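You operate a simulated robot arm through the tools that you are given. There is no shell and no other tool. Be economical: measure what you need, move in short steps, check, and stop when the job is done.

Carry out the task below with a simulated robot arm. There is one attempt and no reset: what you move stays moved.

## Task
Coat the middle of the slab with kiln wash from the tin.
Fine: use the felt-soled block, put it back and shut the tin; the slab stays on its base. A coat counts when it lies all over at full strength: go over it till it gets no stronger.

It is judged by the outcome, as a careful person would: the job done as asked, and still so three seconds after it is handed in. It fails if anything else is knocked over, pushed out of place, dropped, spilled or broken.

## Robot
A 6-joint arm with a two-finger parallel gripper, fixed in place. Base frame: the origin is at the foot of the arm, x ahead of it, y to its left, z up; the work surface is at about z = 820. Lengths are in mm, angles in rad, forces in N, time in s.
With the tool pointing down near the work surface it reaches from about 180 to 760 mm from the base axis. Its first joint turns from -2.897 to 2.897 rad. Payload 3.91 kg.
Tool frame: the origin (TCP) lies between the finger pads and is the grasp point; the fingertips stand 30 mm ahead of it; z points along the fingers, y is the line along which they close. Largest opening 110 mm; finger width 20, thickness 10; the body of the gripper, 48 by 112 mm, starts 55 mm behind the TCP.
Orientation is told as [roll, pitch, yaw] about the base's x, y, z axes, in that order, counted from this pose: with the fingers straight down and closing along the base's y, the tool's x points along the base's -x, its y along +y and its z along -z.

## Interface
- The arm moves only by the tool drive_tool. Its argument "moves" is one flat list of numbers, 7 for each row, row after row: the shift along the tool's x, y, z in m, then the turn, a rotation vector about the tool's x, y, z in rad, then the finger opening in m, from 0 to 0.11. In form: [dx, dy, dz, wx, wy, wz, claw, dx, dy, dz, wx, wy, wz, claw, ...]. A call has 1 to 12 rows; each row shifts and turns the commanded pose from where the row before left it, along the tool's axes as they then stand. Each row takes 0.2 s and may step no farther than 50 mm and 0.15 rad from the row before; otherwise, or with a gripper value out of range, the whole call is refused. Where a pose cannot be reached the arm comes as near as it can. A force on the tool above 80 N (or 10 N above the force at the start of the call, whichever is more), or a blocked arm, ends the call early, and 0.2 s more pass. Each finger travels about 45 mm/s and halts on what it meets, pressing with about 40 N; the grip force reading is that of the motor and also rises with nothing between the fingers. The clock runs only during rows and for 0.2 s after the last one: add rows that do not move to give the fingers time. The reply holds the time, the measured pose of the TCP, the force on the tool along the base axes, the opening and the grip force, in the units named above and with some noise, with the torque about the TCP (base axes, N m) and any sound that the robot's microphone picked up.
- Cameras (640 x 400 px; columns grow to the right, rows downward): "scene" is fixed at [220.1, 497.5, 1623.2]; the picture's right is [-0.88, -0.47, 0.00], its down [-0.40, 0.76, -0.52] and it looks along [0.24, -0.46, -0.86] (base axes); focal length 325 px, centre (320, 200). "wrist" rides on the gripper at [71, 22, -107] in the tool frame; the picture's right is [-0.29, 0.96, 0.00], its down [-0.76, -0.23, -0.61] and it looks along [-0.58, -0.18, 0.79] (tool axes); focal length 243 px, centre (320, 200). There is no depth. A picture from a camera that has moved, and an enlarged one, comes with that camera's place and axes in the base frame and with its lens.
- grab_frame(camera): a new picture of that camera. It takes no simulated time.
- slide_trunk(by): slides the trunk up (or, below 0, down) by that many mm; the arm rides with it, the base frame stays. It gives what a move gives, with no picture.
- close_up(camera, box): a new picture of the part [left, top, right, bottom] of that camera's present view, enlarged. It takes no simulated time.
- close_job(): hands the job in; it is judged then, once.

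Go step by step. Nothing tells you positions but the pictures and the camera data: compare them with the known pose of the tool, close in by small moves and look again before you grip or let go. The budget is 120 turns and 64 pictures, counting those below and the enlarged ones. Unless the task says otherwise, let go and move clear before handing in, and close with one line.

The tools are called after "Call:" as name(argument=value, ...) on one line, values as JSON. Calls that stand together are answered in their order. drive_tool: Moves the arm, as the interface text tells. Its arguments: {"type":"object","properties":{"moves":{"type":"array","items":{"type":"number"}}},"required":["moves"]} The other tools are called the same way: slide_trunk (by) slides the trunk up or down; grab_frame (camera) takes a picture; close_up (camera, box) takes an enlarged picture of a part of a camera's view; close_job () hands the job in.

At the start:

```text
clock: 0.0
tcp_pos: [380.5, 3.3, 1170.3]
orientation: [0.0, -0.001, -0.002]
contact_force: [1.4, -0.2, 0.3]
torque: [-0.03, -0.02, 0.0]
width: 110.1
gripper_force: 0.0
trunk travel left (down, up): [-525.0, 65.0]
```

scene: 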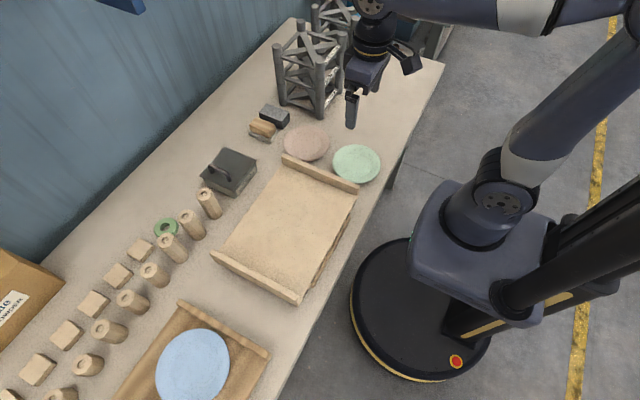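
wrist: 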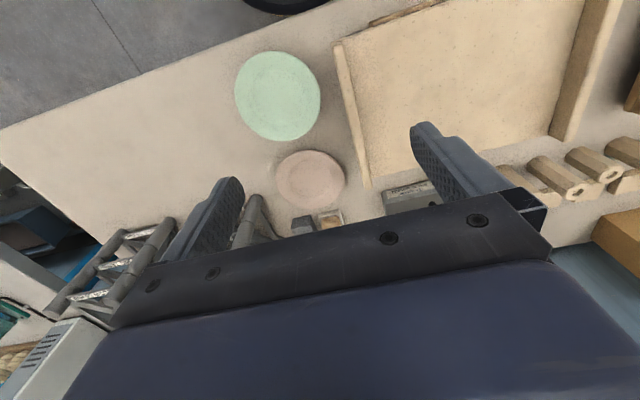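

I see a table with a slab on a base (cream, with end rails), a dark tin with a lid and handle, two small blocks, discs and a tower. I'll enlarge the key parts first.

Call:
close_up(camera="scene", box=[180, 80, 400, 220])

Call:
close_up(camera="scene", box=[190, 140, 390, 310])

Call:
close_up(camera="scene", box=[0, 180, 280, 400])

```text
2.86 times, centred on (290, 150) of scene
camera zoom: at [220.1, 497.5, 1623.2], right [-0.88, -0.47, 0.0], down [-0.4, 0.76, -0.52], along [0.24, -0.46, -0.86], focal length 927 px, centre (406, 343)
```

zoom: 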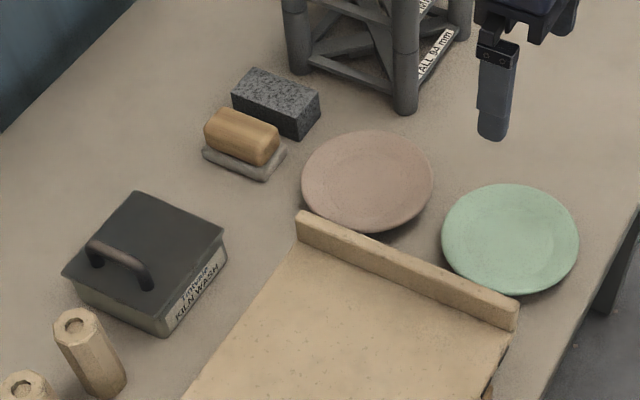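

```text
2.35 times, centred on (290, 225) of scene
camera zoom: at [220.1, 497.5, 1623.2], right [-0.88, -0.47, 0.0], down [-0.4, 0.76, -0.52], along [0.24, -0.46, -0.86], focal length 764 px, centre (391, 141)
```

zoom: 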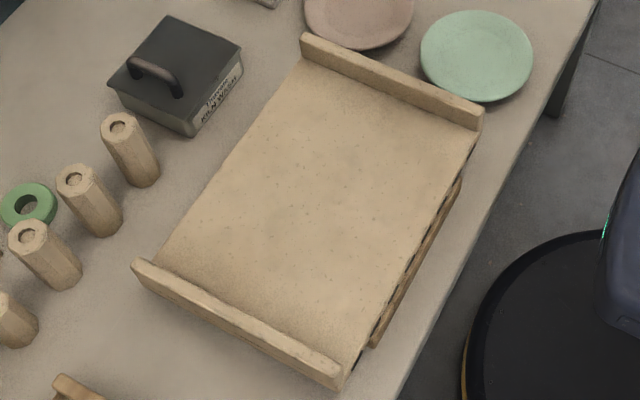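

```text
1.82 times, centred on (140, 290) of scene
camera zoom: at [220.1, 497.5, 1623.2], right [-0.88, -0.47, 0.0], down [-0.4, 0.76, -0.52], along [0.24, -0.46, -0.86], focal length 590 px, centre (647, 36)
```

zoom: 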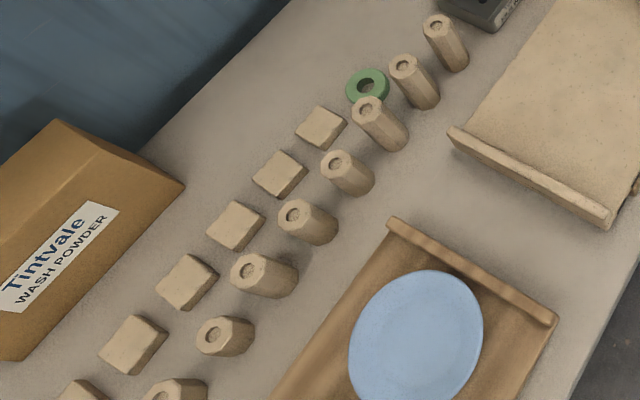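

The felt-soled block is the wooden one with grey felt, at about (722,-64). The tin is near (720,122), and the slab spans about x 350–590, y 20–350. I'll move the wrist camera to look at the tin and its lid.

Call:
drive_tool(moves=[-0.032, 0.028, 0.018, 0, 0, 0, 0.11, -0.032, 0.028, 0.018, 0, 0, 0, 0.11, -0.032, 0.028, 0.018, 0, 0, 0, 0.11, -0.032, 0.028, 0.018, 0, 0, 0, 0.11, -0.032, 0.028, 0.018, 0, 0, 0, 0.11, -0.032, 0.028, 0.018, 0, 0, 0, 0.11, 0, 0, 0, 0, 0, 0, 0.11])

Call:
grab_frame(camera="wrist")

```text
clock: 1.6
tcp_pos: [575.6, 171.6, 1061.9]
orientation: [0.0, 0.0, 0.0]
contact_force: [0.1, 0.3, 0.1]
torque: [0.01, 0.03, 0.01]
width: 110.1
gripper_force: 0.0
trunk travel left (down, up): [-525.0, 65.0]
```

```text
58 pictures are left
camera wrist: at [503.5, 192.9, 1169.1], right [0.29, 0.96, 0.0], down [0.76, -0.23, 0.61], along [0.58, -0.18, -0.79], focal length 243 px, centre (320, 200)
```

wrist: 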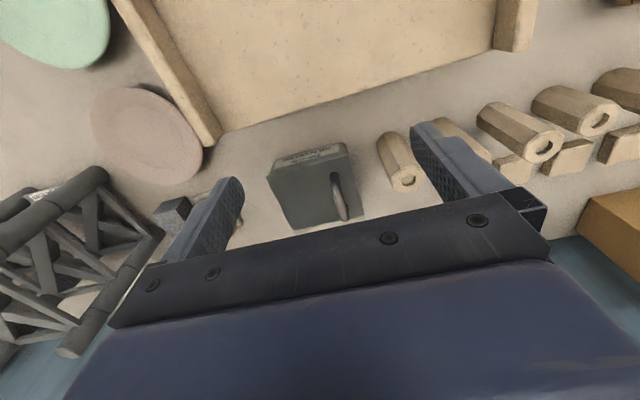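

The wrist view is upside down, with the tin at its centre. I'll zoom in on the lid and handle.

Call:
close_up(camera="wrist", box=[240, 130, 400, 240])

Call:
close_up(camera="scene", box=[190, 130, 270, 210])

```text
3.64 times, centred on (320, 185) of wrist
camera zoom: at [503.5, 192.9, 1169.1], right [0.29, 0.96, 0.0], down [0.76, -0.23, 0.61], along [0.58, -0.18, -0.79], focal length 882 px, centre (320, 254)
```

zoom: 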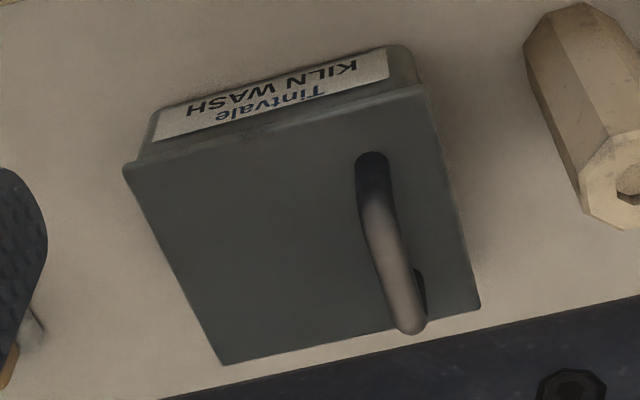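

```text
5.00 times, centred on (230, 170) of scene
camera zoom: at [220.1, 497.5, 1623.2], right [-0.88, -0.47, 0.0], down [-0.4, 0.76, -0.52], along [0.24, -0.46, -0.86], focal length 1623 px, centre (770, 350)
```

zoom: 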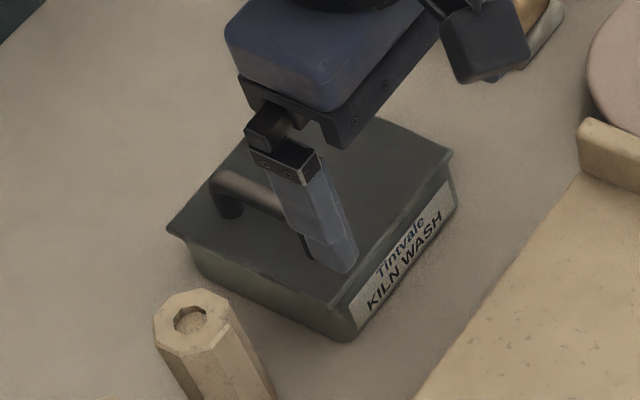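

The lid spans x 652–762, y 67–186 at z≈881. Its handle runs along x at y≈157, x 680–738, top z≈908. I'll hover above it with the fingers closing along y and check.

Call:
drive_tool(moves=[-0.033, -0.0036, 0.018, 0, 0, 0, 0.06, -0.033, -0.0036, 0.018, 0, 0, 0, 0.06, -0.033, -0.0036, 0.018, 0, 0, 0, 0.06, -0.033, -0.0036, 0.018, 0, 0, 0, 0.06, 0, 0, 0.02, 0, 0, 0, 0.06, 0, 0, 0.02, 0, 0, 0, 0.06, 0, 0, 0, 0, 0, 0, 0.06])

Call:
grab_frame(camera="wrist")

Call:
close_up(camera="scene", box=[190, 120, 290, 200])

```text
clock: 3.2
tcp_pos: [706.3, 159.3, 949.2]
orientation: [0.0, 0.001, 0.0]
contact_force: [0.2, 0.6, -0.2]
torque: [0.02, 0.01, -0.02]
width: 59.9
gripper_force: 0.1
trunk travel left (down, up): [-525.0, 65.0]
```

```text
55 pictures are left
camera wrist: at [634.7, 179.2, 1057.7], right [0.29, 0.96, 0.0], down [0.76, -0.23, 0.61], along [0.58, -0.18, -0.79], focal length 243 px, centre (320, 200)
```

wrist: 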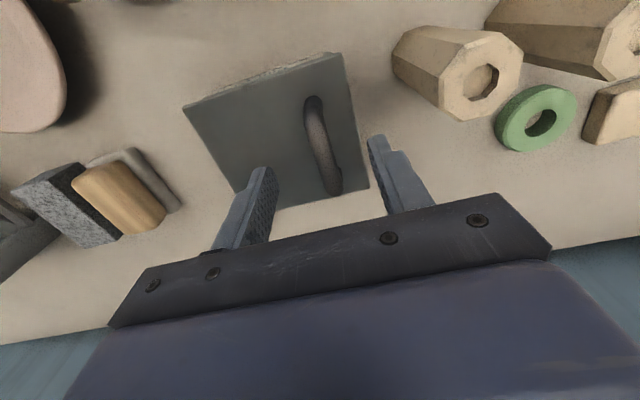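

```text
5.00 times, centred on (240, 160) of scene
camera zoom: at [220.1, 497.5, 1623.2], right [-0.88, -0.47, 0.0], down [-0.4, 0.76, -0.52], along [0.24, -0.46, -0.86], focal length 1623 px, centre (720, 400)
```

zoom: 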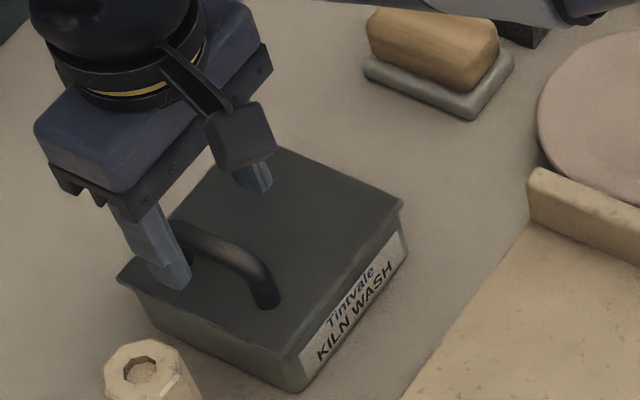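

The handle is centred between the fingers. I'll lower to z≈915 and close on it.

Call:
drive_tool(moves=[0, 0, 0.012, 0, 0, 0, 0.06, 0, 0, 0.012, 0, 0, 0, 0.06, 0, 0, 0.01, 0, 0, 0, 0.06, 0, 0, 0, 0, 0, 0, 0.03, 0, 0, 0, 0, 0, 0, 0, 0, 0, 0, 0, 0, 0, 0, 0, 0, 0, 0, 0, 0, 0])

Call:
close_up(camera="wrist", box=[160, 30, 480, 230])

```text
clock: 4.8
tcp_pos: [706.4, 160.0, 915.9]
orientation: [0.0, 0.0, 0.002]
contact_force: [0.6, 6.4, 1.9]
torque: [0.13, -0.04, -0.02]
width: 13.6
gripper_force: 42.1
trunk travel left (down, up): [-525.0, 65.0]
```

```text
2.00 times, centred on (320, 130) of wrist
camera zoom: at [634.3, 180.5, 1024.4], right [0.29, 0.96, 0.0], down [0.76, -0.23, 0.61], along [0.58, -0.17, -0.79], focal length 485 px, centre (320, 340)
```

zoom: 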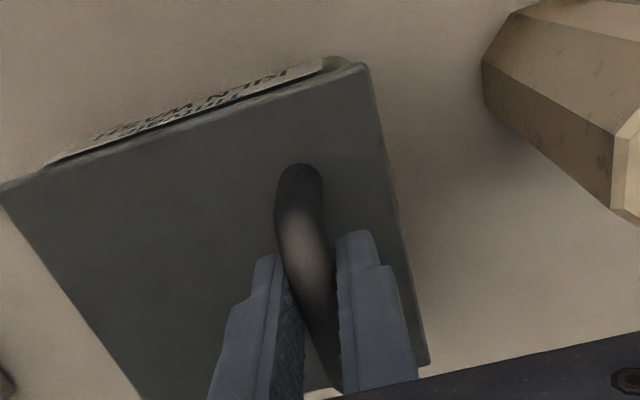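

I have the handle, 13.6 mm thick. I'll try a small lift to learn whether the lid is free or hinged.

Call:
drive_tool(moves=[0, 0.001, -0.004, 0, 0, 0, 0, 0, 0, -0.004, 0, 0, 0, 0, 0, 0, 0, 0, 0, 0, 0])

Call:
close_up(camera="scene", box=[190, 130, 290, 210])

```text
clock: 5.6
tcp_pos: [705.3, 156.8, 924.9]
orientation: [-0.003, 0.001, -0.001]
contact_force: [6.7, -7.2, -5.0]
torque: [0.0, -0.43, 0.12]
width: 13.3
gripper_force: 45.1
trunk travel left (down, up): [-525.0, 65.0]
```

```text
5.00 times, centred on (240, 170) of scene
camera zoom: at [220.1, 497.5, 1623.2], right [-0.88, -0.47, 0.0], down [-0.4, 0.76, -0.52], along [0.24, -0.46, -0.86], focal length 1623 px, centre (720, 350)
```

zoom: 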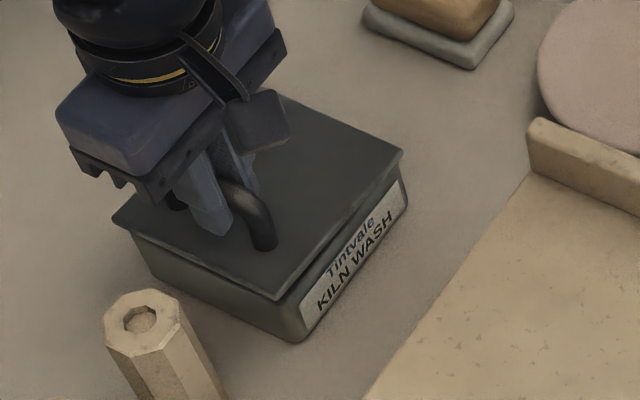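

The lid tilts up at the +y side and pulls back in −y, so it is hinged along its −y edge. I'll swing it open along an arc about that hinge, turning the tool with it.

Call:
drive_tool(moves=[0, -0.0037, -0.0059, -0.07, 0, 0, 0, 0, -0.0037, -0.0059, -0.07, 0, 0, 0, 0, -0.0037, -0.0059, -0.07, 0, 0, 0, 0, -0.0037, -0.0059, -0.07, 0, 0, 0])

Call:
close_up(camera="scene", box=[190, 120, 290, 200])

```text
clock: 6.6
tcp_pos: [706.9, 140.1, 943.8]
orientation: [0.283, 0.002, -0.002]
contact_force: [7.9, -10.9, -8.1]
torque: [-0.26, -0.22, 0.04]
width: 13.4
gripper_force: 45.2
trunk travel left (down, up): [-525.0, 65.0]
```

```text
5.00 times, centred on (240, 160) of scene
camera zoom: at [220.1, 497.5, 1623.2], right [-0.88, -0.47, 0.0], down [-0.4, 0.76, -0.52], along [0.24, -0.46, -0.86], focal length 1623 px, centre (720, 400)
```

zoom: 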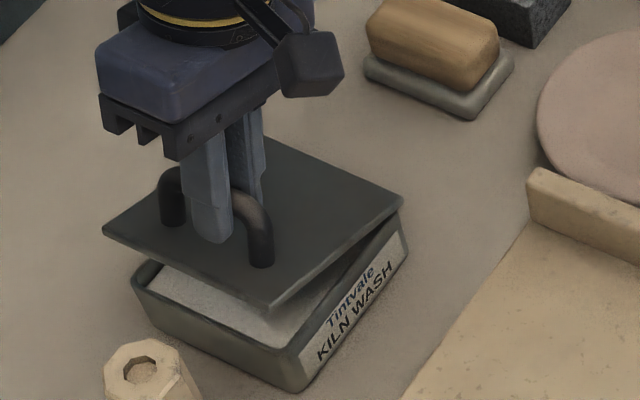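

The tin opens, showing powder inside. I'll continue the arc with a slightly smaller radius to ease the inward pull.

Call:
drive_tool(moves=[0, -0.0056, -0.0083, -0.1, 0, 0, 0, 0, -0.0056, -0.0083, -0.1, 0, 0, 0, 0, -0.0054, -0.0083, -0.1, 0, 0, 0, 0, -0.0054, -0.0083, -0.1, 0, 0, 0])

```text
clock: 7.6
tcp_pos: [704.9, 109.0, 967.1]
orientation: [0.682, 0.0, 0.004]
contact_force: [2.8, 1.7, 1.0]
torque: [0.02, 0.16, 0.04]
width: 13.5
gripper_force: 45.3
trunk travel left (down, up): [-525.0, 65.0]
```

Forces are near zero and I'm tracking well. I'll keep swinging.

Call:
drive_tool(moves=[0, -0.0052, -0.0084, -0.1, 0, 0, 0, 0, -0.0052, -0.0084, -0.1, 0, 0, 0, 0, -0.0052, -0.0084, -0.1, 0, 0, 0, 0, -0.0052, -0.0084, -0.1, 0, 0, 0, 0, -0.0052, -0.0084, -0.1, 0, 0, 0])

Call:
grab_frame(camera="scene")

```text
clock: 8.8
tcp_pos: [705.8, 58.1, 976.9]
orientation: [1.183, -0.007, -0.002]
contact_force: [19.1, 1.7, 31.1]
torque: [0.31, 0.56, 0.31]
width: 13.4
gripper_force: 45.1
trunk travel left (down, up): [-525.0, 65.0]
```

```text
50 pictures are left
```

scene: 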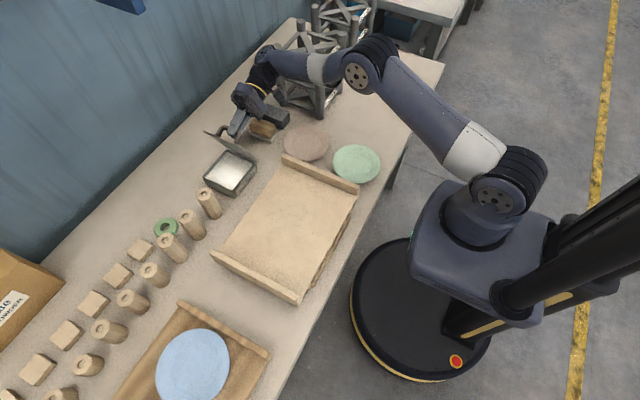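

The lid is about 75° open with some upward load, and the wrist is getting near the tower. I'll look closely.

Call:
close_up(camera="scene", box=[190, 0, 390, 200])

```text
2.00 times, centred on (290, 100) of scene
camera zoom: at [220.1, 497.5, 1623.2], right [-0.88, -0.47, 0.0], down [-0.4, 0.76, -0.52], along [0.24, -0.46, -0.86], focal length 649 px, centre (380, 400)
```

zoom: 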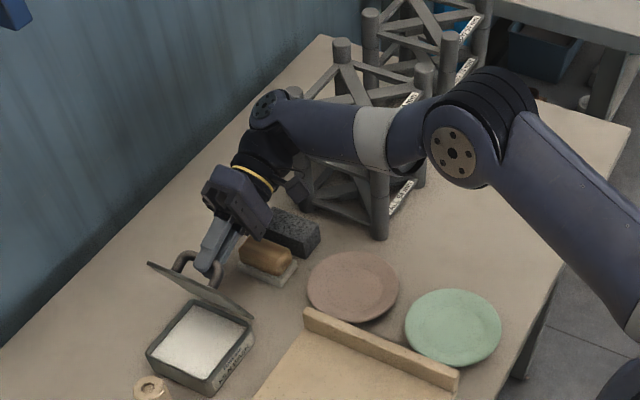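

The forearm passes above the tower, so I won't tilt further. The handle bar can turn in the grip, so I'll loosen slightly to cage it and keep the tool angle while carrying the lid past vertical.

Call:
drive_tool(moves=[0, 0, -0.002, 0.04, 0, 0, 0.018, 0, 0, -0.003, 0.04, 0, 0, 0.021, 0, -0.004, -0.007, 0, 0, 0, 0.021, 0, -0.0045, -0.007, 0, 0, 0, 0.021])

Call:
close_up(camera="scene", box=[190, 70, 330, 210])

```text
clock: 9.8
tcp_pos: [703.4, 39.2, 973.1]
orientation: [1.1, 0.002, 0.0]
contact_force: [0.0, -0.5, 0.4]
torque: [0.01, 0.02, -0.02]
width: 21.1
gripper_force: 0.0
trunk travel left (down, up): [-525.0, 65.0]
```

```text
2.86 times, centred on (260, 140) of scene
camera zoom: at [220.1, 497.5, 1623.2], right [-0.88, -0.47, 0.0], down [-0.4, 0.76, -0.52], along [0.24, -0.46, -0.86], focal length 927 px, centre (491, 371)
```

zoom: 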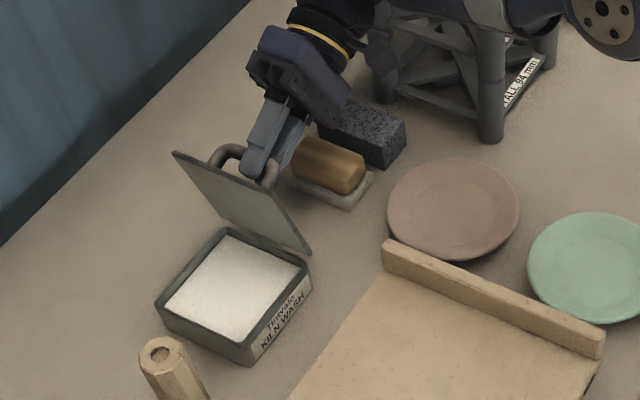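

No contact force now, so the hinge seems to hold by friction. I'll continue further back.

Call:
drive_tool(moves=[0, -0.0053, -0.0062, 0, 0, 0, 0.021, 0, -0.0053, -0.0062, 0, 0, 0, 0.021, 0, -0.0062, -0.0052, 0, 0, 0, 0.021, 0, -0.0062, -0.0052, 0, 0, 0, 0.021])

Call:
close_up(camera="scene", box=[190, 70, 330, 210])

```text
clock: 10.8
tcp_pos: [704.9, 7.2, 964.8]
orientation: [1.097, 0.0, 0.002]
contact_force: [-0.1, -0.1, 0.3]
torque: [0.0, -0.02, -0.05]
width: 20.8
gripper_force: 0.1
trunk travel left (down, up): [-525.0, 65.0]
```

```text
2.86 times, centred on (260, 140) of scene
camera zoom: at [220.1, 497.5, 1623.2], right [-0.88, -0.47, 0.0], down [-0.4, 0.76, -0.52], along [0.24, -0.46, -0.86], focal length 927 px, centre (491, 371)
```

zoom: 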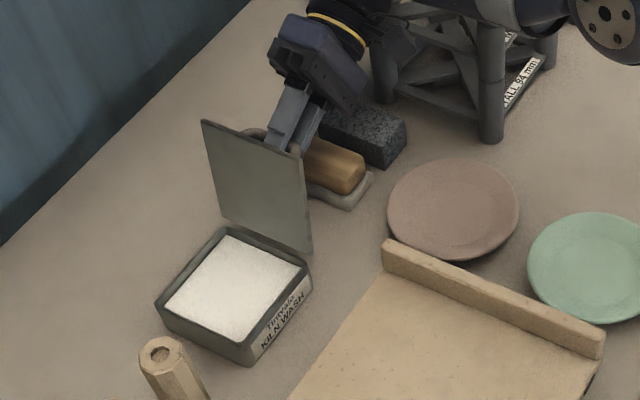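

The lid looks about vertical or slightly beyond. One more short step back will show whether it meets a stop.

Call:
drive_tool(moves=[0, -0.0057, -0.0033, 0, 0, 0, 0.021, 0, -0.0057, -0.0033, 0, 0, 0, 0.021, 0, 0, 0, 0, 0, 0, 0.021])

Call:
close_up(camera="scene", box=[190, 90, 290, 190])

```text
clock: 11.6
tcp_pos: [704.7, -3.0, 956.9]
orientation: [1.099, 0.001, 0.001]
contact_force: [0.3, -0.1, 0.3]
torque: [-0.03, 0.04, 0.01]
width: 21.1
gripper_force: 0.0
trunk travel left (down, up): [-525.0, 65.0]
```

```text
4.00 times, centred on (240, 140) of scene
camera zoom: at [220.1, 497.5, 1623.2], right [-0.88, -0.47, 0.0], down [-0.4, 0.76, -0.52], along [0.24, -0.46, -0.86], focal length 1298 px, centre (640, 440)
```

zoom: 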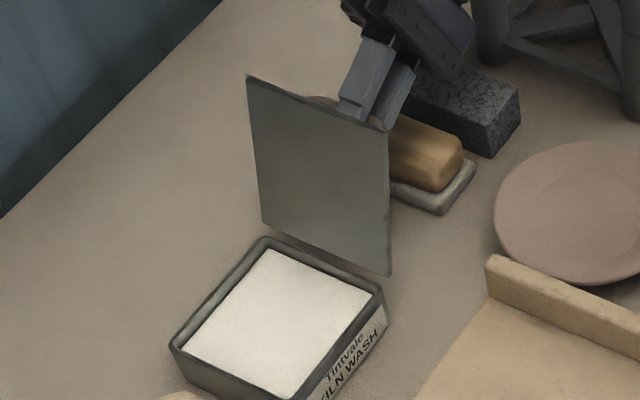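

The lid stands at about 110°, past vertical. I'll withdraw straight back along the tool and look whether it stays.

Call:
drive_tool(moves=[0, 0, -0.015, 0, 0, 0, 0.021, 0, 0, -0.02, 0, 0, 0, 0.021, 0, 0, 0, 0, 0, 0, 0.021, 0, 0, 0, 0, 0, 0, 0.021])

Call:
close_up(camera="scene", box=[190, 30, 390, 190])

```text
clock: 12.6
tcp_pos: [703.7, -34.2, 973.0]
orientation: [1.1, 0.0, -0.001]
contact_force: [-0.1, 0.3, 0.7]
torque: [-0.01, 0.0, 0.0]
width: 21.0
gripper_force: 0.0
trunk travel left (down, up): [-525.0, 65.0]
```

```text
2.50 times, centred on (290, 110) of scene
camera zoom: at [220.1, 497.5, 1623.2], right [-0.88, -0.47, 0.0], down [-0.4, 0.76, -0.52], along [0.24, -0.46, -0.86], focal length 812 px, centre (395, 425)
```

zoom: 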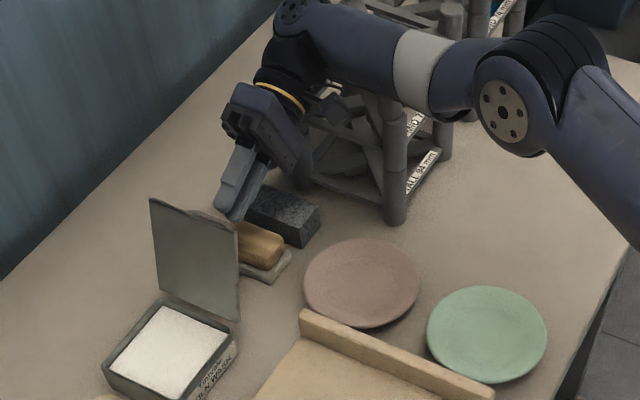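

The lid stays open. I'll rise and bring the tool back to vertical.

Call:
drive_tool(moves=[0, 0.0356, -0.0182, 0, 0, 0, 0.021, 0, 0.0356, -0.0182, 0, 0, 0, 0.04, 0, 0, 0, 0.15, 0, 0, 0.06, 0, 0, 0, 0.15, 0, 0, 0.06, 0, 0, 0, 0.15, 0, 0, 0.06, 0, 0, 0, 0.15, 0, 0, 0.06, 0, 0, 0, 0.15, 0, 0, 0.06, 0, 0, 0, 0.15, 0, 0, 0.06, 0, 0, 0, 0.15, 0, 0, 0.06, 0, 0, 0, 0.05, 0, 0, 0.06, 0.05, 0, 0, 0, 0, 0, 0.06, 0.05, 0, 0, 0, 0, 0, 0.06])

Call:
grab_frame(camera="wrist")

Call:
close_up(camera="scene", box=[230, 90, 310, 150])

```text
clock: 15.2
tcp_pos: [604.0, -36.5, 1053.0]
orientation: [0.0, -0.001, 0.001]
contact_force: [-0.1, -0.2, 0.7]
torque: [0.0, -0.02, 0.03]
width: 60.1
gripper_force: 0.1
trunk travel left (down, up): [-525.0, 65.0]
```

```text
44 pictures are left
camera wrist: at [531.7, -15.5, 1160.1], right [0.29, 0.96, 0.0], down [0.76, -0.23, 0.61], along [0.58, -0.18, -0.79], focal length 243 px, centre (320, 200)
```

wrist: 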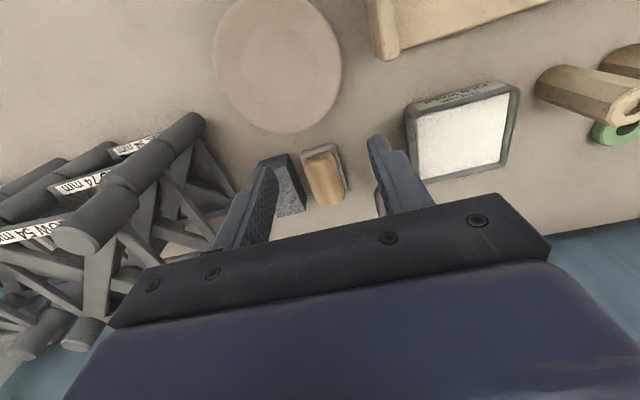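

```text
6.67 times, centred on (270, 120) of scene
camera zoom: at [220.1, 497.5, 1623.2], right [-0.88, -0.47, 0.0], down [-0.4, 0.76, -0.52], along [0.24, -0.46, -0.86], focal length 2164 px, centre (653, 733)
```

zoom: 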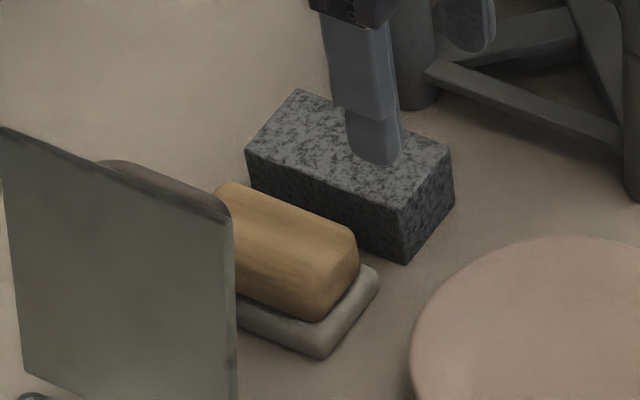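

The block's wooden grip and felt sole sit between the granite block and the tin. I'll zoom to locate them.

Call:
close_up(camera="wrist", box=[240, 120, 400, 220])

```text
4.00 times, centred on (320, 170) of wrist
camera zoom: at [531.7, -15.5, 1160.1], right [0.29, 0.96, 0.0], down [0.76, -0.23, 0.61], along [0.58, -0.18, -0.79], focal length 970 px, centre (320, 320)
```

zoom: 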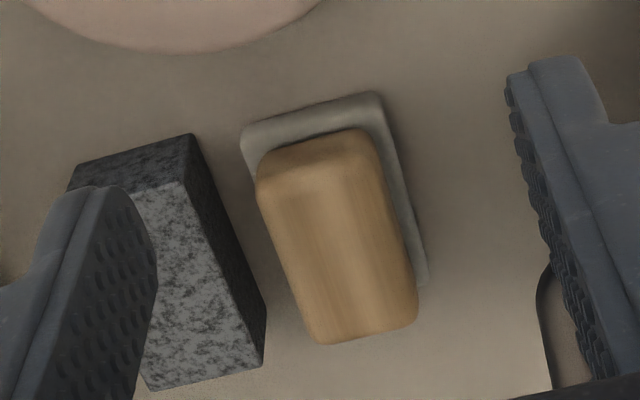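

The sole is about x 682–768, y −94..−40, and the wood about 41 mm wide centred on y≈−66. The granite leaves a 20 mm gap on one side. I'll hover above with a 52 mm opening and look again.

Call:
drive_tool(moves=[-0.0242, -0.0058, 0.0236, 0, 0, 0, 0.052, -0.0242, -0.0058, 0.0236, 0, 0, 0, 0.052, -0.0242, -0.0058, 0.0236, 0, 0, 0, 0.052, -0.0242, -0.0058, 0.0236, 0, 0, 0, 0.052, -0.0242, -0.0058, 0.0236, 0, 0, 0, 0.052, 0, 0, 0, 0, 0, 0, 0.052])

Call:
grab_frame(camera="wrist")

Call:
close_up(camera="scene", box=[220, 80, 320, 160])

```text
clock: 16.6
tcp_pos: [726.4, -61.3, 935.8]
orientation: [0.002, 0.0, 0.0]
contact_force: [1.1, 0.3, 0.0]
torque: [-0.02, -0.01, -0.01]
width: 51.6
gripper_force: 0.0
trunk travel left (down, up): [-525.0, 65.0]
```

```text
41 pictures are left
camera wrist: at [655.0, -41.1, 1043.0], right [0.29, 0.96, 0.0], down [0.76, -0.23, 0.61], along [0.58, -0.18, -0.79], focal length 243 px, centre (320, 200)
```

wrist: 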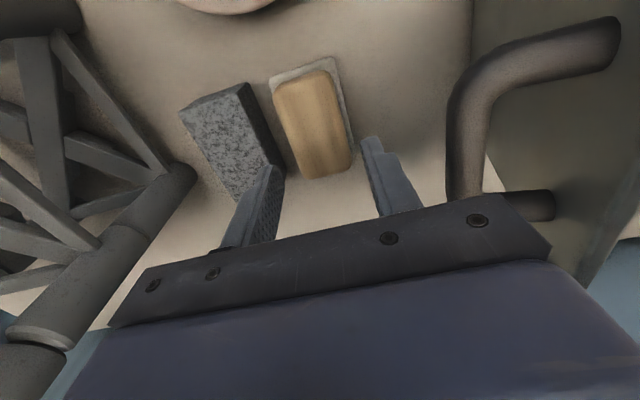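

```text
5.00 times, centred on (270, 120) of scene
camera zoom: at [220.1, 497.5, 1623.2], right [-0.88, -0.47, 0.0], down [-0.4, 0.76, -0.52], along [0.24, -0.46, -0.86], focal length 1623 px, centre (570, 600)
```

zoom: 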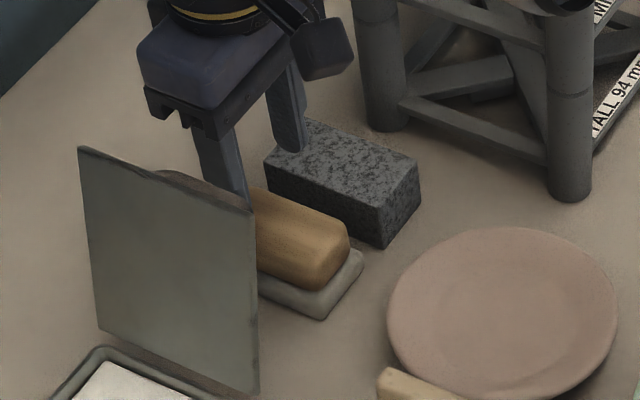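

The handle should clear the gripper body by about 20 mm. I'll zoom in to fine-centre on the wood.

Call:
close_up(camera="wrist", box=[170, 40, 410, 240])

```text
2.00 times, centred on (290, 140) of wrist
camera zoom: at [655.0, -41.1, 1043.0], right [0.29, 0.96, 0.0], down [0.76, -0.23, 0.61], along [0.58, -0.18, -0.79], focal length 485 px, centre (380, 320)
```

zoom: 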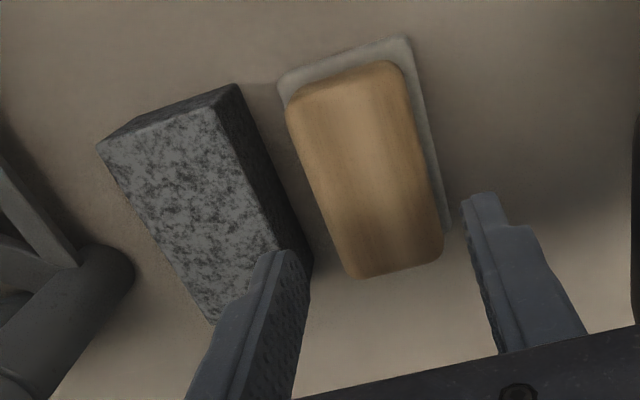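

The gap by the granite is only about 13 mm, too tight for a finger. I'll turn the tool 90° and grip the block by its ends along x, raising a little for the turn.

Call:
drive_tool(moves=[0, -0.004, -0.03, 0, 0, 0, 0.1, 0, 0, 0, 0, 0, -0.1428, 0.1, 0, 0, 0, 0, 0, -0.1428, 0.1, 0, 0, 0, 0, 0, -0.1428, 0.1, 0, 0, 0, 0, 0, -0.1428, 0.1, 0, 0, 0, 0, 0, -0.1428, 0.1, 0, 0, 0, 0, 0, -0.1428, 0.1, 0, 0, 0, 0, 0, -0.1428, 0.1, 0, 0, 0, 0, 0, -0.1428, 0.1, 0, 0, 0, 0, 0, -0.1428, 0.1, 0, 0, 0, 0, 0, -0.1428, 0.1, 0, 0, 0, 0, 0, -0.1428, 0.1])

Call:
grab_frame(camera="wrist")

Call:
grab_frame(camera="scene")

```text
clock: 19.2
tcp_pos: [724.9, -67.5, 964.2]
orientation: [0.0, -0.001, 1.574]
contact_force: [0.3, -0.4, -0.1]
torque: [0.02, 0.01, 0.01]
width: 99.9
gripper_force: 0.1
trunk travel left (down, up): [-525.0, 65.0]
```

```text
38 pictures are left
camera wrist: at [704.2, -139.6, 1072.0], right [-0.96, 0.29, 0.0], down [0.23, 0.76, 0.61], along [0.17, 0.58, -0.79], focal length 243 px, centre (320, 200)
```

wrist: 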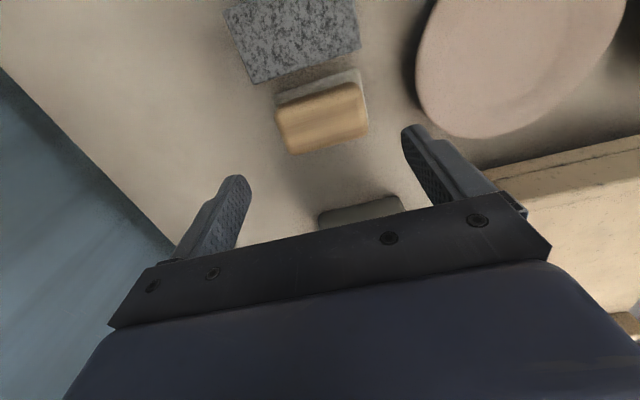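

```text
37 pictures are left
```

scene: 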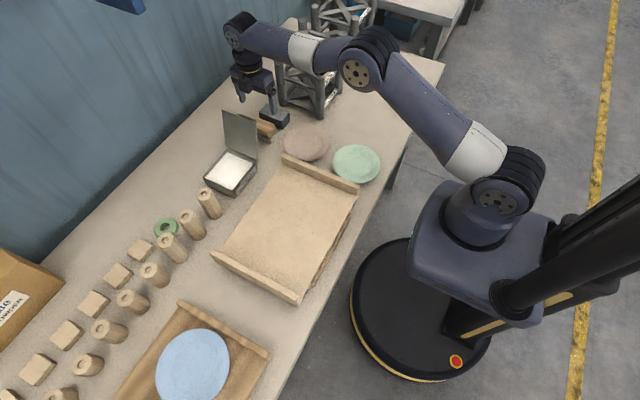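

The block is centred between the fingers. I'll descend to z≈873, keeping the tips above the felt, and check before closing.

Call:
drive_tool(moves=[0, 0, 0.025, 0, 0, 0, 0.1, 0, 0, 0.025, 0, 0, 0, 0.1, 0, 0, 0.02, 0, 0, 0, 0.1, 0, 0, 0.015, 0, 0, 0, 0.1, 0, 0, 0.006, 0, 0, 0, 0.1, 0, 0, 0, 0, 0, 0, 0.1])

Call:
close_up(camera="wrist", box=[180, 0, 460, 240])

Call:
close_up(camera="scene", box=[220, 60, 320, 150])

```text
clock: 20.6
tcp_pos: [726.7, -67.1, 874.0]
orientation: [0.001, 0.0, 1.57]
contact_force: [-0.3, -0.4, -0.4]
torque: [-0.01, 0.03, 0.01]
width: 99.8
gripper_force: 0.0
trunk travel left (down, up): [-525.0, 65.0]
```

```text
1.67 times, centred on (320, 120) of wrist
camera zoom: at [704.0, -139.7, 981.5], right [-0.96, 0.29, 0.0], down [0.23, 0.76, 0.61], along [0.18, 0.58, -0.79], focal length 404 px, centre (320, 333)
```

zoom: 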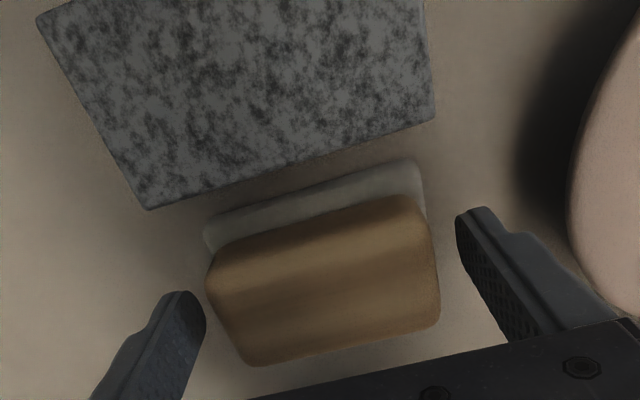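

```text
4.44 times, centred on (270, 105) of scene
camera zoom: at [220.1, 497.5, 1623.2], right [-0.88, -0.47, 0.0], down [-0.4, 0.76, -0.52], along [0.24, -0.46, -0.86], focal length 1443 px, centre (542, 622)
```

zoom: 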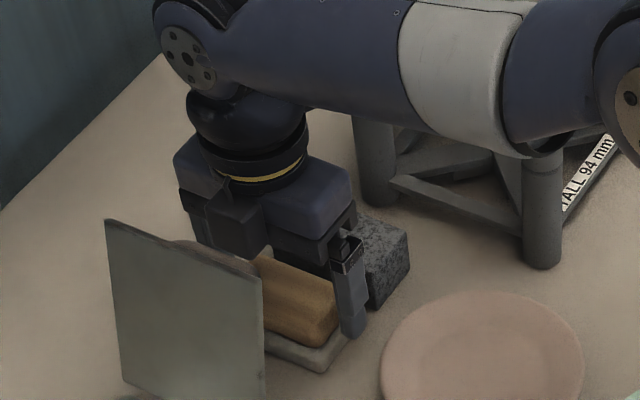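

Clear on all sides, and the tower is unmoved. Closing on the block.

Call:
drive_tool(moves=[0, 0, 0.001, 0, 0, 0, 0.085, 0, 0, 0, 0, 0, 0, 0.07, 0, 0, 0, 0, 0, 0, 0.06, 0, 0, 0, 0, 0, 0, 0.05, 0, 0, 0, 0, 0, 0, 0.05, 0, 0, -0.006, 0, 0, 0, 0.05, 0, 0, -0.02, 0, 0, 0, 0.05, 0, 0, -0.02, 0, 0, 0, 0.05])

Call:
close_up(camera="scene", box=[220, 60, 320, 150])

```text
clock: 22.4
tcp_pos: [727.1, -66.5, 918.9]
orientation: [0.0, -0.001, 1.571]
contact_force: [-0.4, 0.1, -0.2]
torque: [0.02, 0.0, -0.01]
width: 76.8
gripper_force: 40.0
trunk travel left (down, up): [-525.0, 65.0]
```

```text
4.44 times, centred on (270, 105) of scene
camera zoom: at [220.1, 497.5, 1623.2], right [-0.88, -0.47, 0.0], down [-0.4, 0.76, -0.52], along [0.24, -0.46, -0.86], focal length 1443 px, centre (542, 622)
```

zoom: 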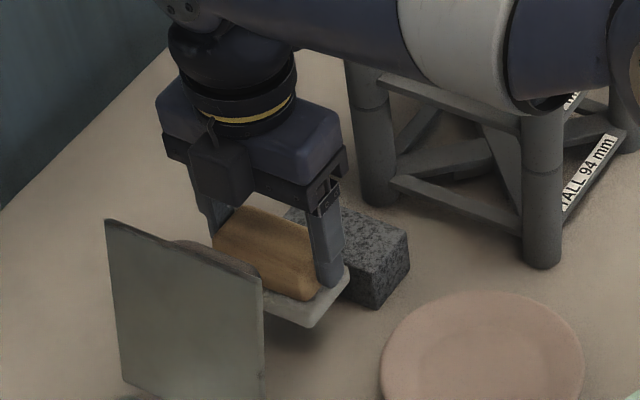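

The block is held, with the sole bottom about 53 mm below the TCP. I'll rise over the lid and turn back so the sole's long side lies along y, which fits the tin.

Call:
drive_tool(moves=[0, 0, -0.042, 0, 0, 0, 0.05, 0, 0, -0.042, 0, 0, 0, 0.05, 0, 0, -0.042, 0, 0, 0, 0.05, 0, 0, -0.042, 0, 0, 0, 0.05])

Call:
drive_tool(moves=[0, 0, 0, 0, 0, 0.1428, 0.05, 0, 0, 0, 0, 0, 0.1428, 0.05, 0, 0, 0, 0, 0, 0.1428, 0.05, 0, 0, 0, 0, 0, 0.1428, 0.05, 0, 0, 0, 0, 0, 0.1428, 0.05, 0, 0, 0, 0, 0, 0.1428, 0.05, 0, 0, 0, 0, 0, 0.1428, 0.05, 0, 0, 0, 0, 0, 0.1428, 0.05, 0, 0, 0, 0, 0, 0.1428, 0.05, 0, 0, 0, 0, 0, 0.1428, 0.05, 0, 0, 0, 0, 0, 0.1428, 0.05])

Call:
drive_tool(moves=[0.005, 0.039, 0, 0, 0, 0, 0.05, 0.005, 0.039, 0, 0, 0, 0, 0.05, 0.005, 0.039, 0, 0, 0, 0, 0.05, 0.005, 0.039, 0, 0, 0, 0, 0.05, 0, 0.036, 0, 0, 0, 0, 0.05, 0, 0, 0, 0, 0, 0, 0.05])

Call:
grab_frame(camera="wrist")

Call:
close_up(camera="scene", box=[180, 80, 300, 210])

```text
clock: 23.4
tcp_pos: [723.8, -68.0, 1087.5]
orientation: [0.0, 0.0, 1.57]
contact_force: [-0.8, 0.3, -0.9]
torque: [0.0, -0.01, -0.01]
width: 77.1
gripper_force: 40.1
trunk travel left (down, up): [-525.0, 65.0]
```

```text
clock: 25.8
tcp_pos: [724.6, -66.7, 1085.6]
orientation: [-0.002, 0.002, -0.002]
contact_force: [-0.9, 0.6, -1.9]
torque: [-0.03, -0.01, -0.01]
width: 76.9
gripper_force: 40.3
trunk travel left (down, up): [-525.0, 65.0]
```

```text
clock: 27.2
tcp_pos: [709.5, 125.0, 1087.3]
orientation: [0.002, 0.002, 0.0]
contact_force: [-0.9, -1.0, -1.5]
torque: [0.03, 0.02, 0.05]
width: 77.3
gripper_force: 39.9
trunk travel left (down, up): [-525.0, 65.0]
```

```text
33 pictures are left
camera wrist: at [637.7, 145.0, 1196.3], right [0.29, 0.96, 0.0], down [0.76, -0.23, 0.61], along [0.58, -0.18, -0.79], focal length 243 px, centre (320, 200)
```

wrist: 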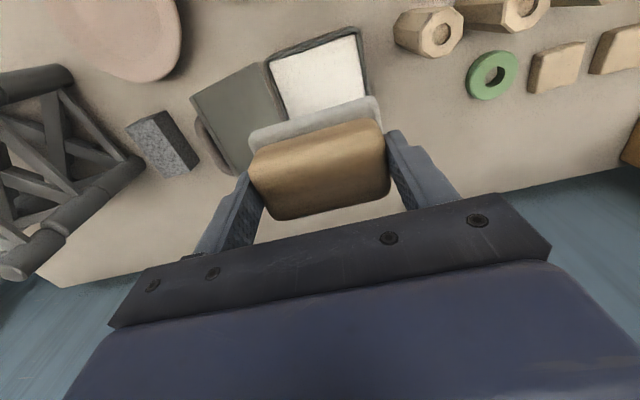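

```text
3.08 times, centred on (240, 145) of scene
camera zoom: at [220.1, 497.5, 1623.2], right [-0.88, -0.47, 0.0], down [-0.4, 0.76, -0.52], along [0.24, -0.46, -0.86], focal length 999 px, centre (566, 369)
```

zoom: 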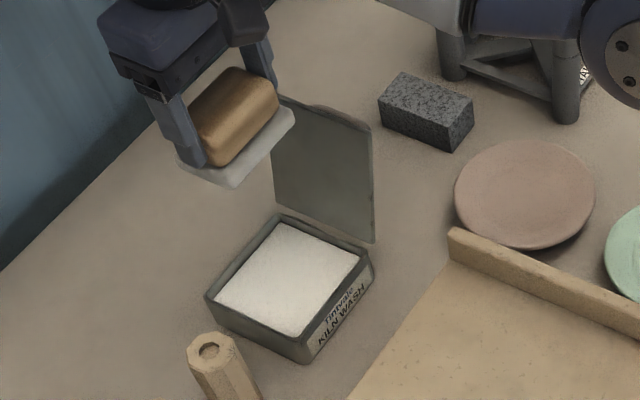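

I'm centred over the powder (x 665–752, y 73–174). I'll descend to just above the rim and check.

Call:
drive_tool(moves=[0, -0.001, 0.04, 0, 0, 0, 0.05, 0, 0, 0.04, 0, 0, 0, 0.05, 0, 0, 0.04, 0, 0, 0, 0.05, 0, 0, 0.023, 0, 0, 0, 0.05, 0, 0, 0, 0, 0, 0, 0.05])

Call:
close_up(camera="scene", box=[180, 100, 300, 210])

Call:
close_up(camera="wrist", box=[200, 0, 440, 220])

```text
clock: 28.4
tcp_pos: [705.9, 123.7, 943.6]
orientation: [-0.001, 0.001, -0.001]
contact_force: [0.5, 0.1, -0.5]
torque: [-0.05, 0.02, 0.03]
width: 76.6
gripper_force: 39.1
trunk travel left (down, up): [-525.0, 65.0]
```

```text
3.64 times, centred on (240, 155) of scene
camera zoom: at [220.1, 497.5, 1623.2], right [-0.88, -0.47, 0.0], down [-0.4, 0.76, -0.52], along [0.24, -0.46, -0.86], focal length 1180 px, centre (611, 364)
```

zoom: 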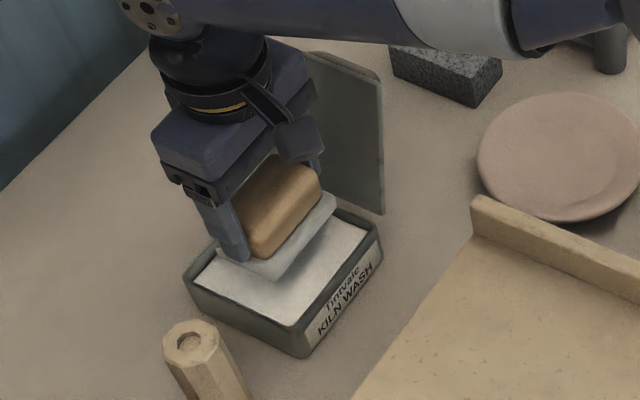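

```text
1.82 times, centred on (320, 110) of wrist
camera zoom: at [634.3, 144.4, 1051.8], right [0.29, 0.96, 0.0], down [0.76, -0.23, 0.61], along [0.58, -0.18, -0.79], focal length 441 px, centre (320, 364)
```

zoom: 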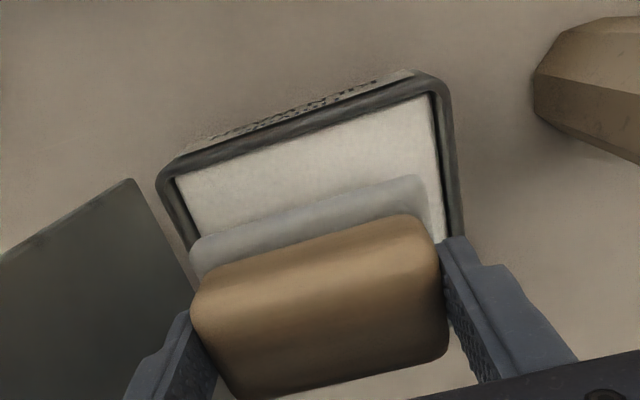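

It is well aligned, and the powder lies a few mm below the rim. I'll lower until a light contact force appears.

Call:
drive_tool(moves=[0, 0, 0.008, 0, 0, 0, 0.05, 0, 0, 0.006, 0, 0, 0, 0.05, 0, 0, 0.004, 0, 0, 0, 0.05, 0, 0, 0, 0, 0, 0, 0.05])

```text
clock: 29.4
tcp_pos: [705.6, 124.0, 925.3]
orientation: [0.0, 0.001, -0.001]
contact_force: [-0.4, -0.5, -1.7]
torque: [0.05, 0.0, 0.01]
width: 77.0
gripper_force: 39.8
trunk travel left (down, up): [-525.0, 65.0]
```

Call:
drive_tool(moves=[0, 0, 0.003, 0, 0, 0, 0.05, 0, 0, 0.003, 0, 0, 0, 0.05, 0, 0, 0, 0, 0, 0, 0.05])

Call:
close_up(camera="wrist", box=[200, 0, 440, 220])

```text
clock: 30.2
tcp_pos: [705.8, 122.9, 918.5]
orientation: [0.0, 0.0, -0.001]
contact_force: [0.2, -0.5, -1.4]
torque: [0.0, -0.02, 0.03]
width: 77.1
gripper_force: 39.7
trunk travel left (down, up): [-525.0, 65.0]
```

```text
1.82 times, centred on (320, 110) of wrist
camera zoom: at [633.4, 143.7, 1027.0], right [0.29, 0.96, 0.0], down [0.76, -0.23, 0.61], along [0.58, -0.18, -0.79], focal length 441 px, centre (320, 364)
```

zoom: 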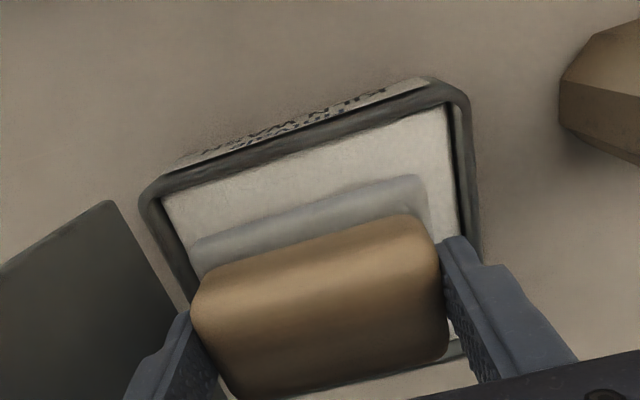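

Call:
drive_tool(moves=[0, 0.0005, 0.003, 0, 0, 0, 0.05, 0, 0, 0.002, 0, 0, 0, 0.05, 0, 0, 0, 0, 0, 0, 0.05])

```text
clock: 31.0
tcp_pos: [705.2, 124.5, 913.8]
orientation: [0.0, 0.0, 0.0]
contact_force: [0.4, 0.1, -0.8]
torque: [-0.04, 0.02, -0.01]
width: 77.0
gripper_force: 39.6
trunk travel left (down, up): [-525.0, 65.0]
```

Call:
drive_tool(moves=[0, 0, 0.002, 0, 0, 0, 0.05, 0, 0, 0.002, 0, 0, 0, 0.05, 0, 0, 0, 0, 0, 0, 0.05])

Call:
close_up(camera="wrist", box=[200, 0, 440, 220])

Call:
close_up(camera="scene", box=[190, 120, 270, 200])

```text
clock: 31.8
tcp_pos: [705.7, 124.4, 910.5]
orientation: [0.0, -0.001, 0.001]
contact_force: [-0.3, -0.1, -0.7]
torque: [-0.01, 0.0, -0.01]
width: 76.9
gripper_force: 40.0
trunk travel left (down, up): [-525.0, 65.0]
```

```text
1.82 times, centred on (320, 110) of wrist
camera zoom: at [634.1, 144.5, 1017.8], right [0.29, 0.96, 0.0], down [0.76, -0.23, 0.61], along [0.58, -0.18, -0.79], focal length 441 px, centre (320, 364)
```

zoom: 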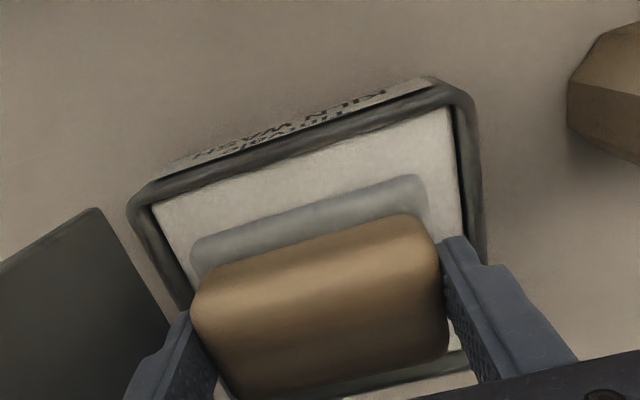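

```text
5.00 times, centred on (230, 160) of scene
camera zoom: at [220.1, 497.5, 1623.2], right [-0.88, -0.47, 0.0], down [-0.4, 0.76, -0.52], along [0.24, -0.46, -0.86], focal length 1623 px, centre (770, 400)
```

zoom: 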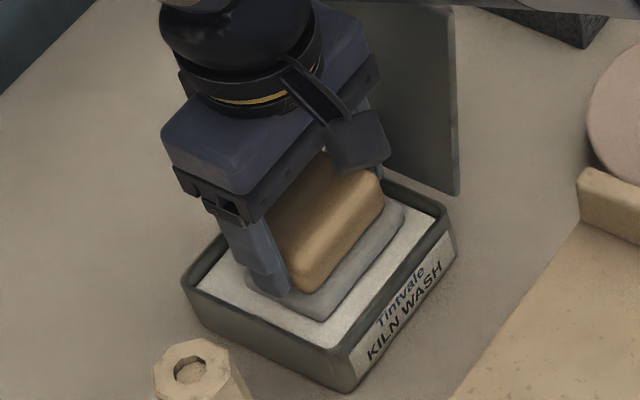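

Almost touching, with finger clearance to the rim looking fine. I'll keep lowering in tiny steps.

Call:
drive_tool(moves=[0, 0, 0.002, 0, 0, 0, 0.05, 0, 0, 0.002, 0, 0, 0, 0.05, 0, 0, 0, 0, 0, 0, 0.05])

Call:
drive_tool(moves=[0, 0, 0.0015, 0, 0, 0, 0.05, 0, 0, 0.0015, 0, 0, 0, 0.05, 0, 0, 0, 0, 0, 0, 0.05])

```text
clock: 32.6
tcp_pos: [705.5, 123.0, 908.6]
orientation: [0.003, -0.003, 0.002]
contact_force: [-0.4, 1.0, 15.1]
torque: [-0.23, 0.39, -0.02]
width: 77.0
gripper_force: 39.7
trunk travel left (down, up): [-525.0, 65.0]
```

```text
clock: 33.4
tcp_pos: [706.9, 123.6, 908.9]
orientation: [0.001, -0.008, 0.003]
contact_force: [5.6, 3.6, 36.2]
torque: [-0.3, 0.6, -0.02]
width: 76.9
gripper_force: 40.2
trunk travel left (down, up): [-525.0, 65.0]
```

Firm contact at TCP z≈908.6. I'll lift straight up and check that nothing shifted.

Call:
drive_tool(moves=[0, 0, -0.005, 0, 0, 0, 0.05, 0, 0, -0.02, 0, 0, 0, 0.05, 0, 0, -0.04, 0, 0, 0, 0.05, 0, 0, -0.04, 0, 0, 0, 0.05, 0, 0, 0, 0, 0, 0, 0.05])

Call:
close_up(camera="scene", box=[180, 80, 300, 210])

```text
clock: 34.6
tcp_pos: [706.1, 123.3, 1007.4]
orientation: [0.0, 0.002, 0.001]
contact_force: [-0.4, -0.5, -0.1]
torque: [-0.03, 0.0, -0.01]
width: 77.0
gripper_force: 40.4
trunk travel left (down, up): [-525.0, 65.0]
```

```text
3.08 times, centred on (240, 145) of scene
camera zoom: at [220.1, 497.5, 1623.2], right [-0.88, -0.47, 0.0], down [-0.4, 0.76, -0.52], along [0.24, -0.46, -0.86], focal length 999 px, centre (566, 369)
```

zoom: 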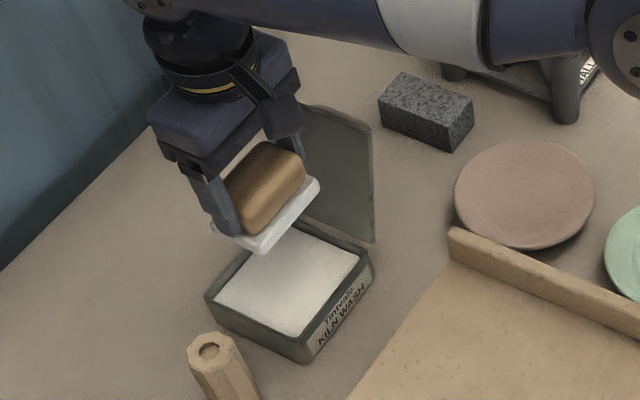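

The sole is loaded white. Before coating, I'll inspect the slab's surface for the outline of its "middle".

Call:
close_up(camera="scene", box=[210, 150, 360, 310])

```text
2.50 times, centred on (285, 230) of scene
camera zoom: at [220.1, 497.5, 1623.2], right [-0.88, -0.47, 0.0], down [-0.4, 0.76, -0.52], along [0.24, -0.46, -0.86], focal length 812 px, centre (408, 125)
```

zoom: 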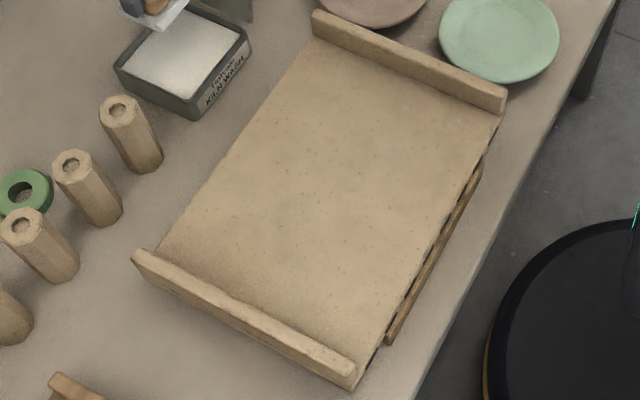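

There are no marks. The surface between the rails spans about x 353–590, y 38–328, with its centre near (472,183). I'll move over the centre and feel for contact.

Call:
drive_tool(moves=[0.039, 0, 0, 0, 0, 0, 0.05, 0.039, 0, 0, 0, 0, 0, 0.05, 0.039, 0, 0, 0, 0, 0, 0.05, 0.039, 0, 0, 0, 0, 0, 0.05, 0.039, 0, 0, 0, 0, 0, 0.05, 0.039, 0.01, 0, 0, 0, 0, 0.05, 0, 0, 0.04, 0, 0, 0, 0.05, 0, 0, 0.03, 0, 0, 0, 0.05, 0, 0, 0, 0, 0, 0, 0.05])

Call:
close_up(camera="scene", box=[210, 130, 380, 310])

```text
clock: 36.6
tcp_pos: [469.6, 134.5, 937.4]
orientation: [0.001, 0.001, 0.001]
contact_force: [0.0, 0.8, -1.5]
torque: [0.01, 0.03, -0.02]
width: 77.1
gripper_force: 40.1
trunk travel left (down, up): [-525.0, 65.0]
```

```text
2.22 times, centred on (295, 220) of scene
camera zoom: at [220.1, 497.5, 1623.2], right [-0.88, -0.47, 0.0], down [-0.4, 0.76, -0.52], along [0.24, -0.46, -0.86], focal length 721 px, centre (376, 156)
```

zoom: 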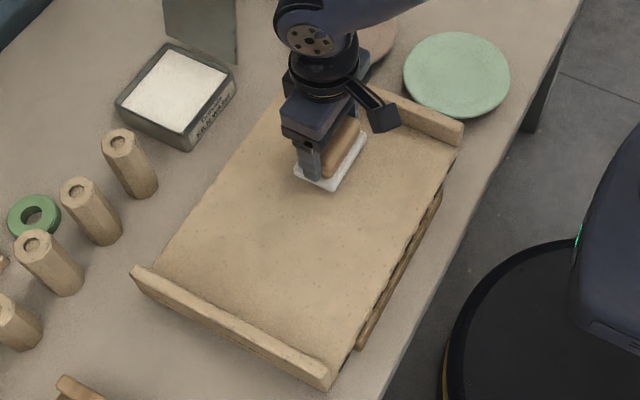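

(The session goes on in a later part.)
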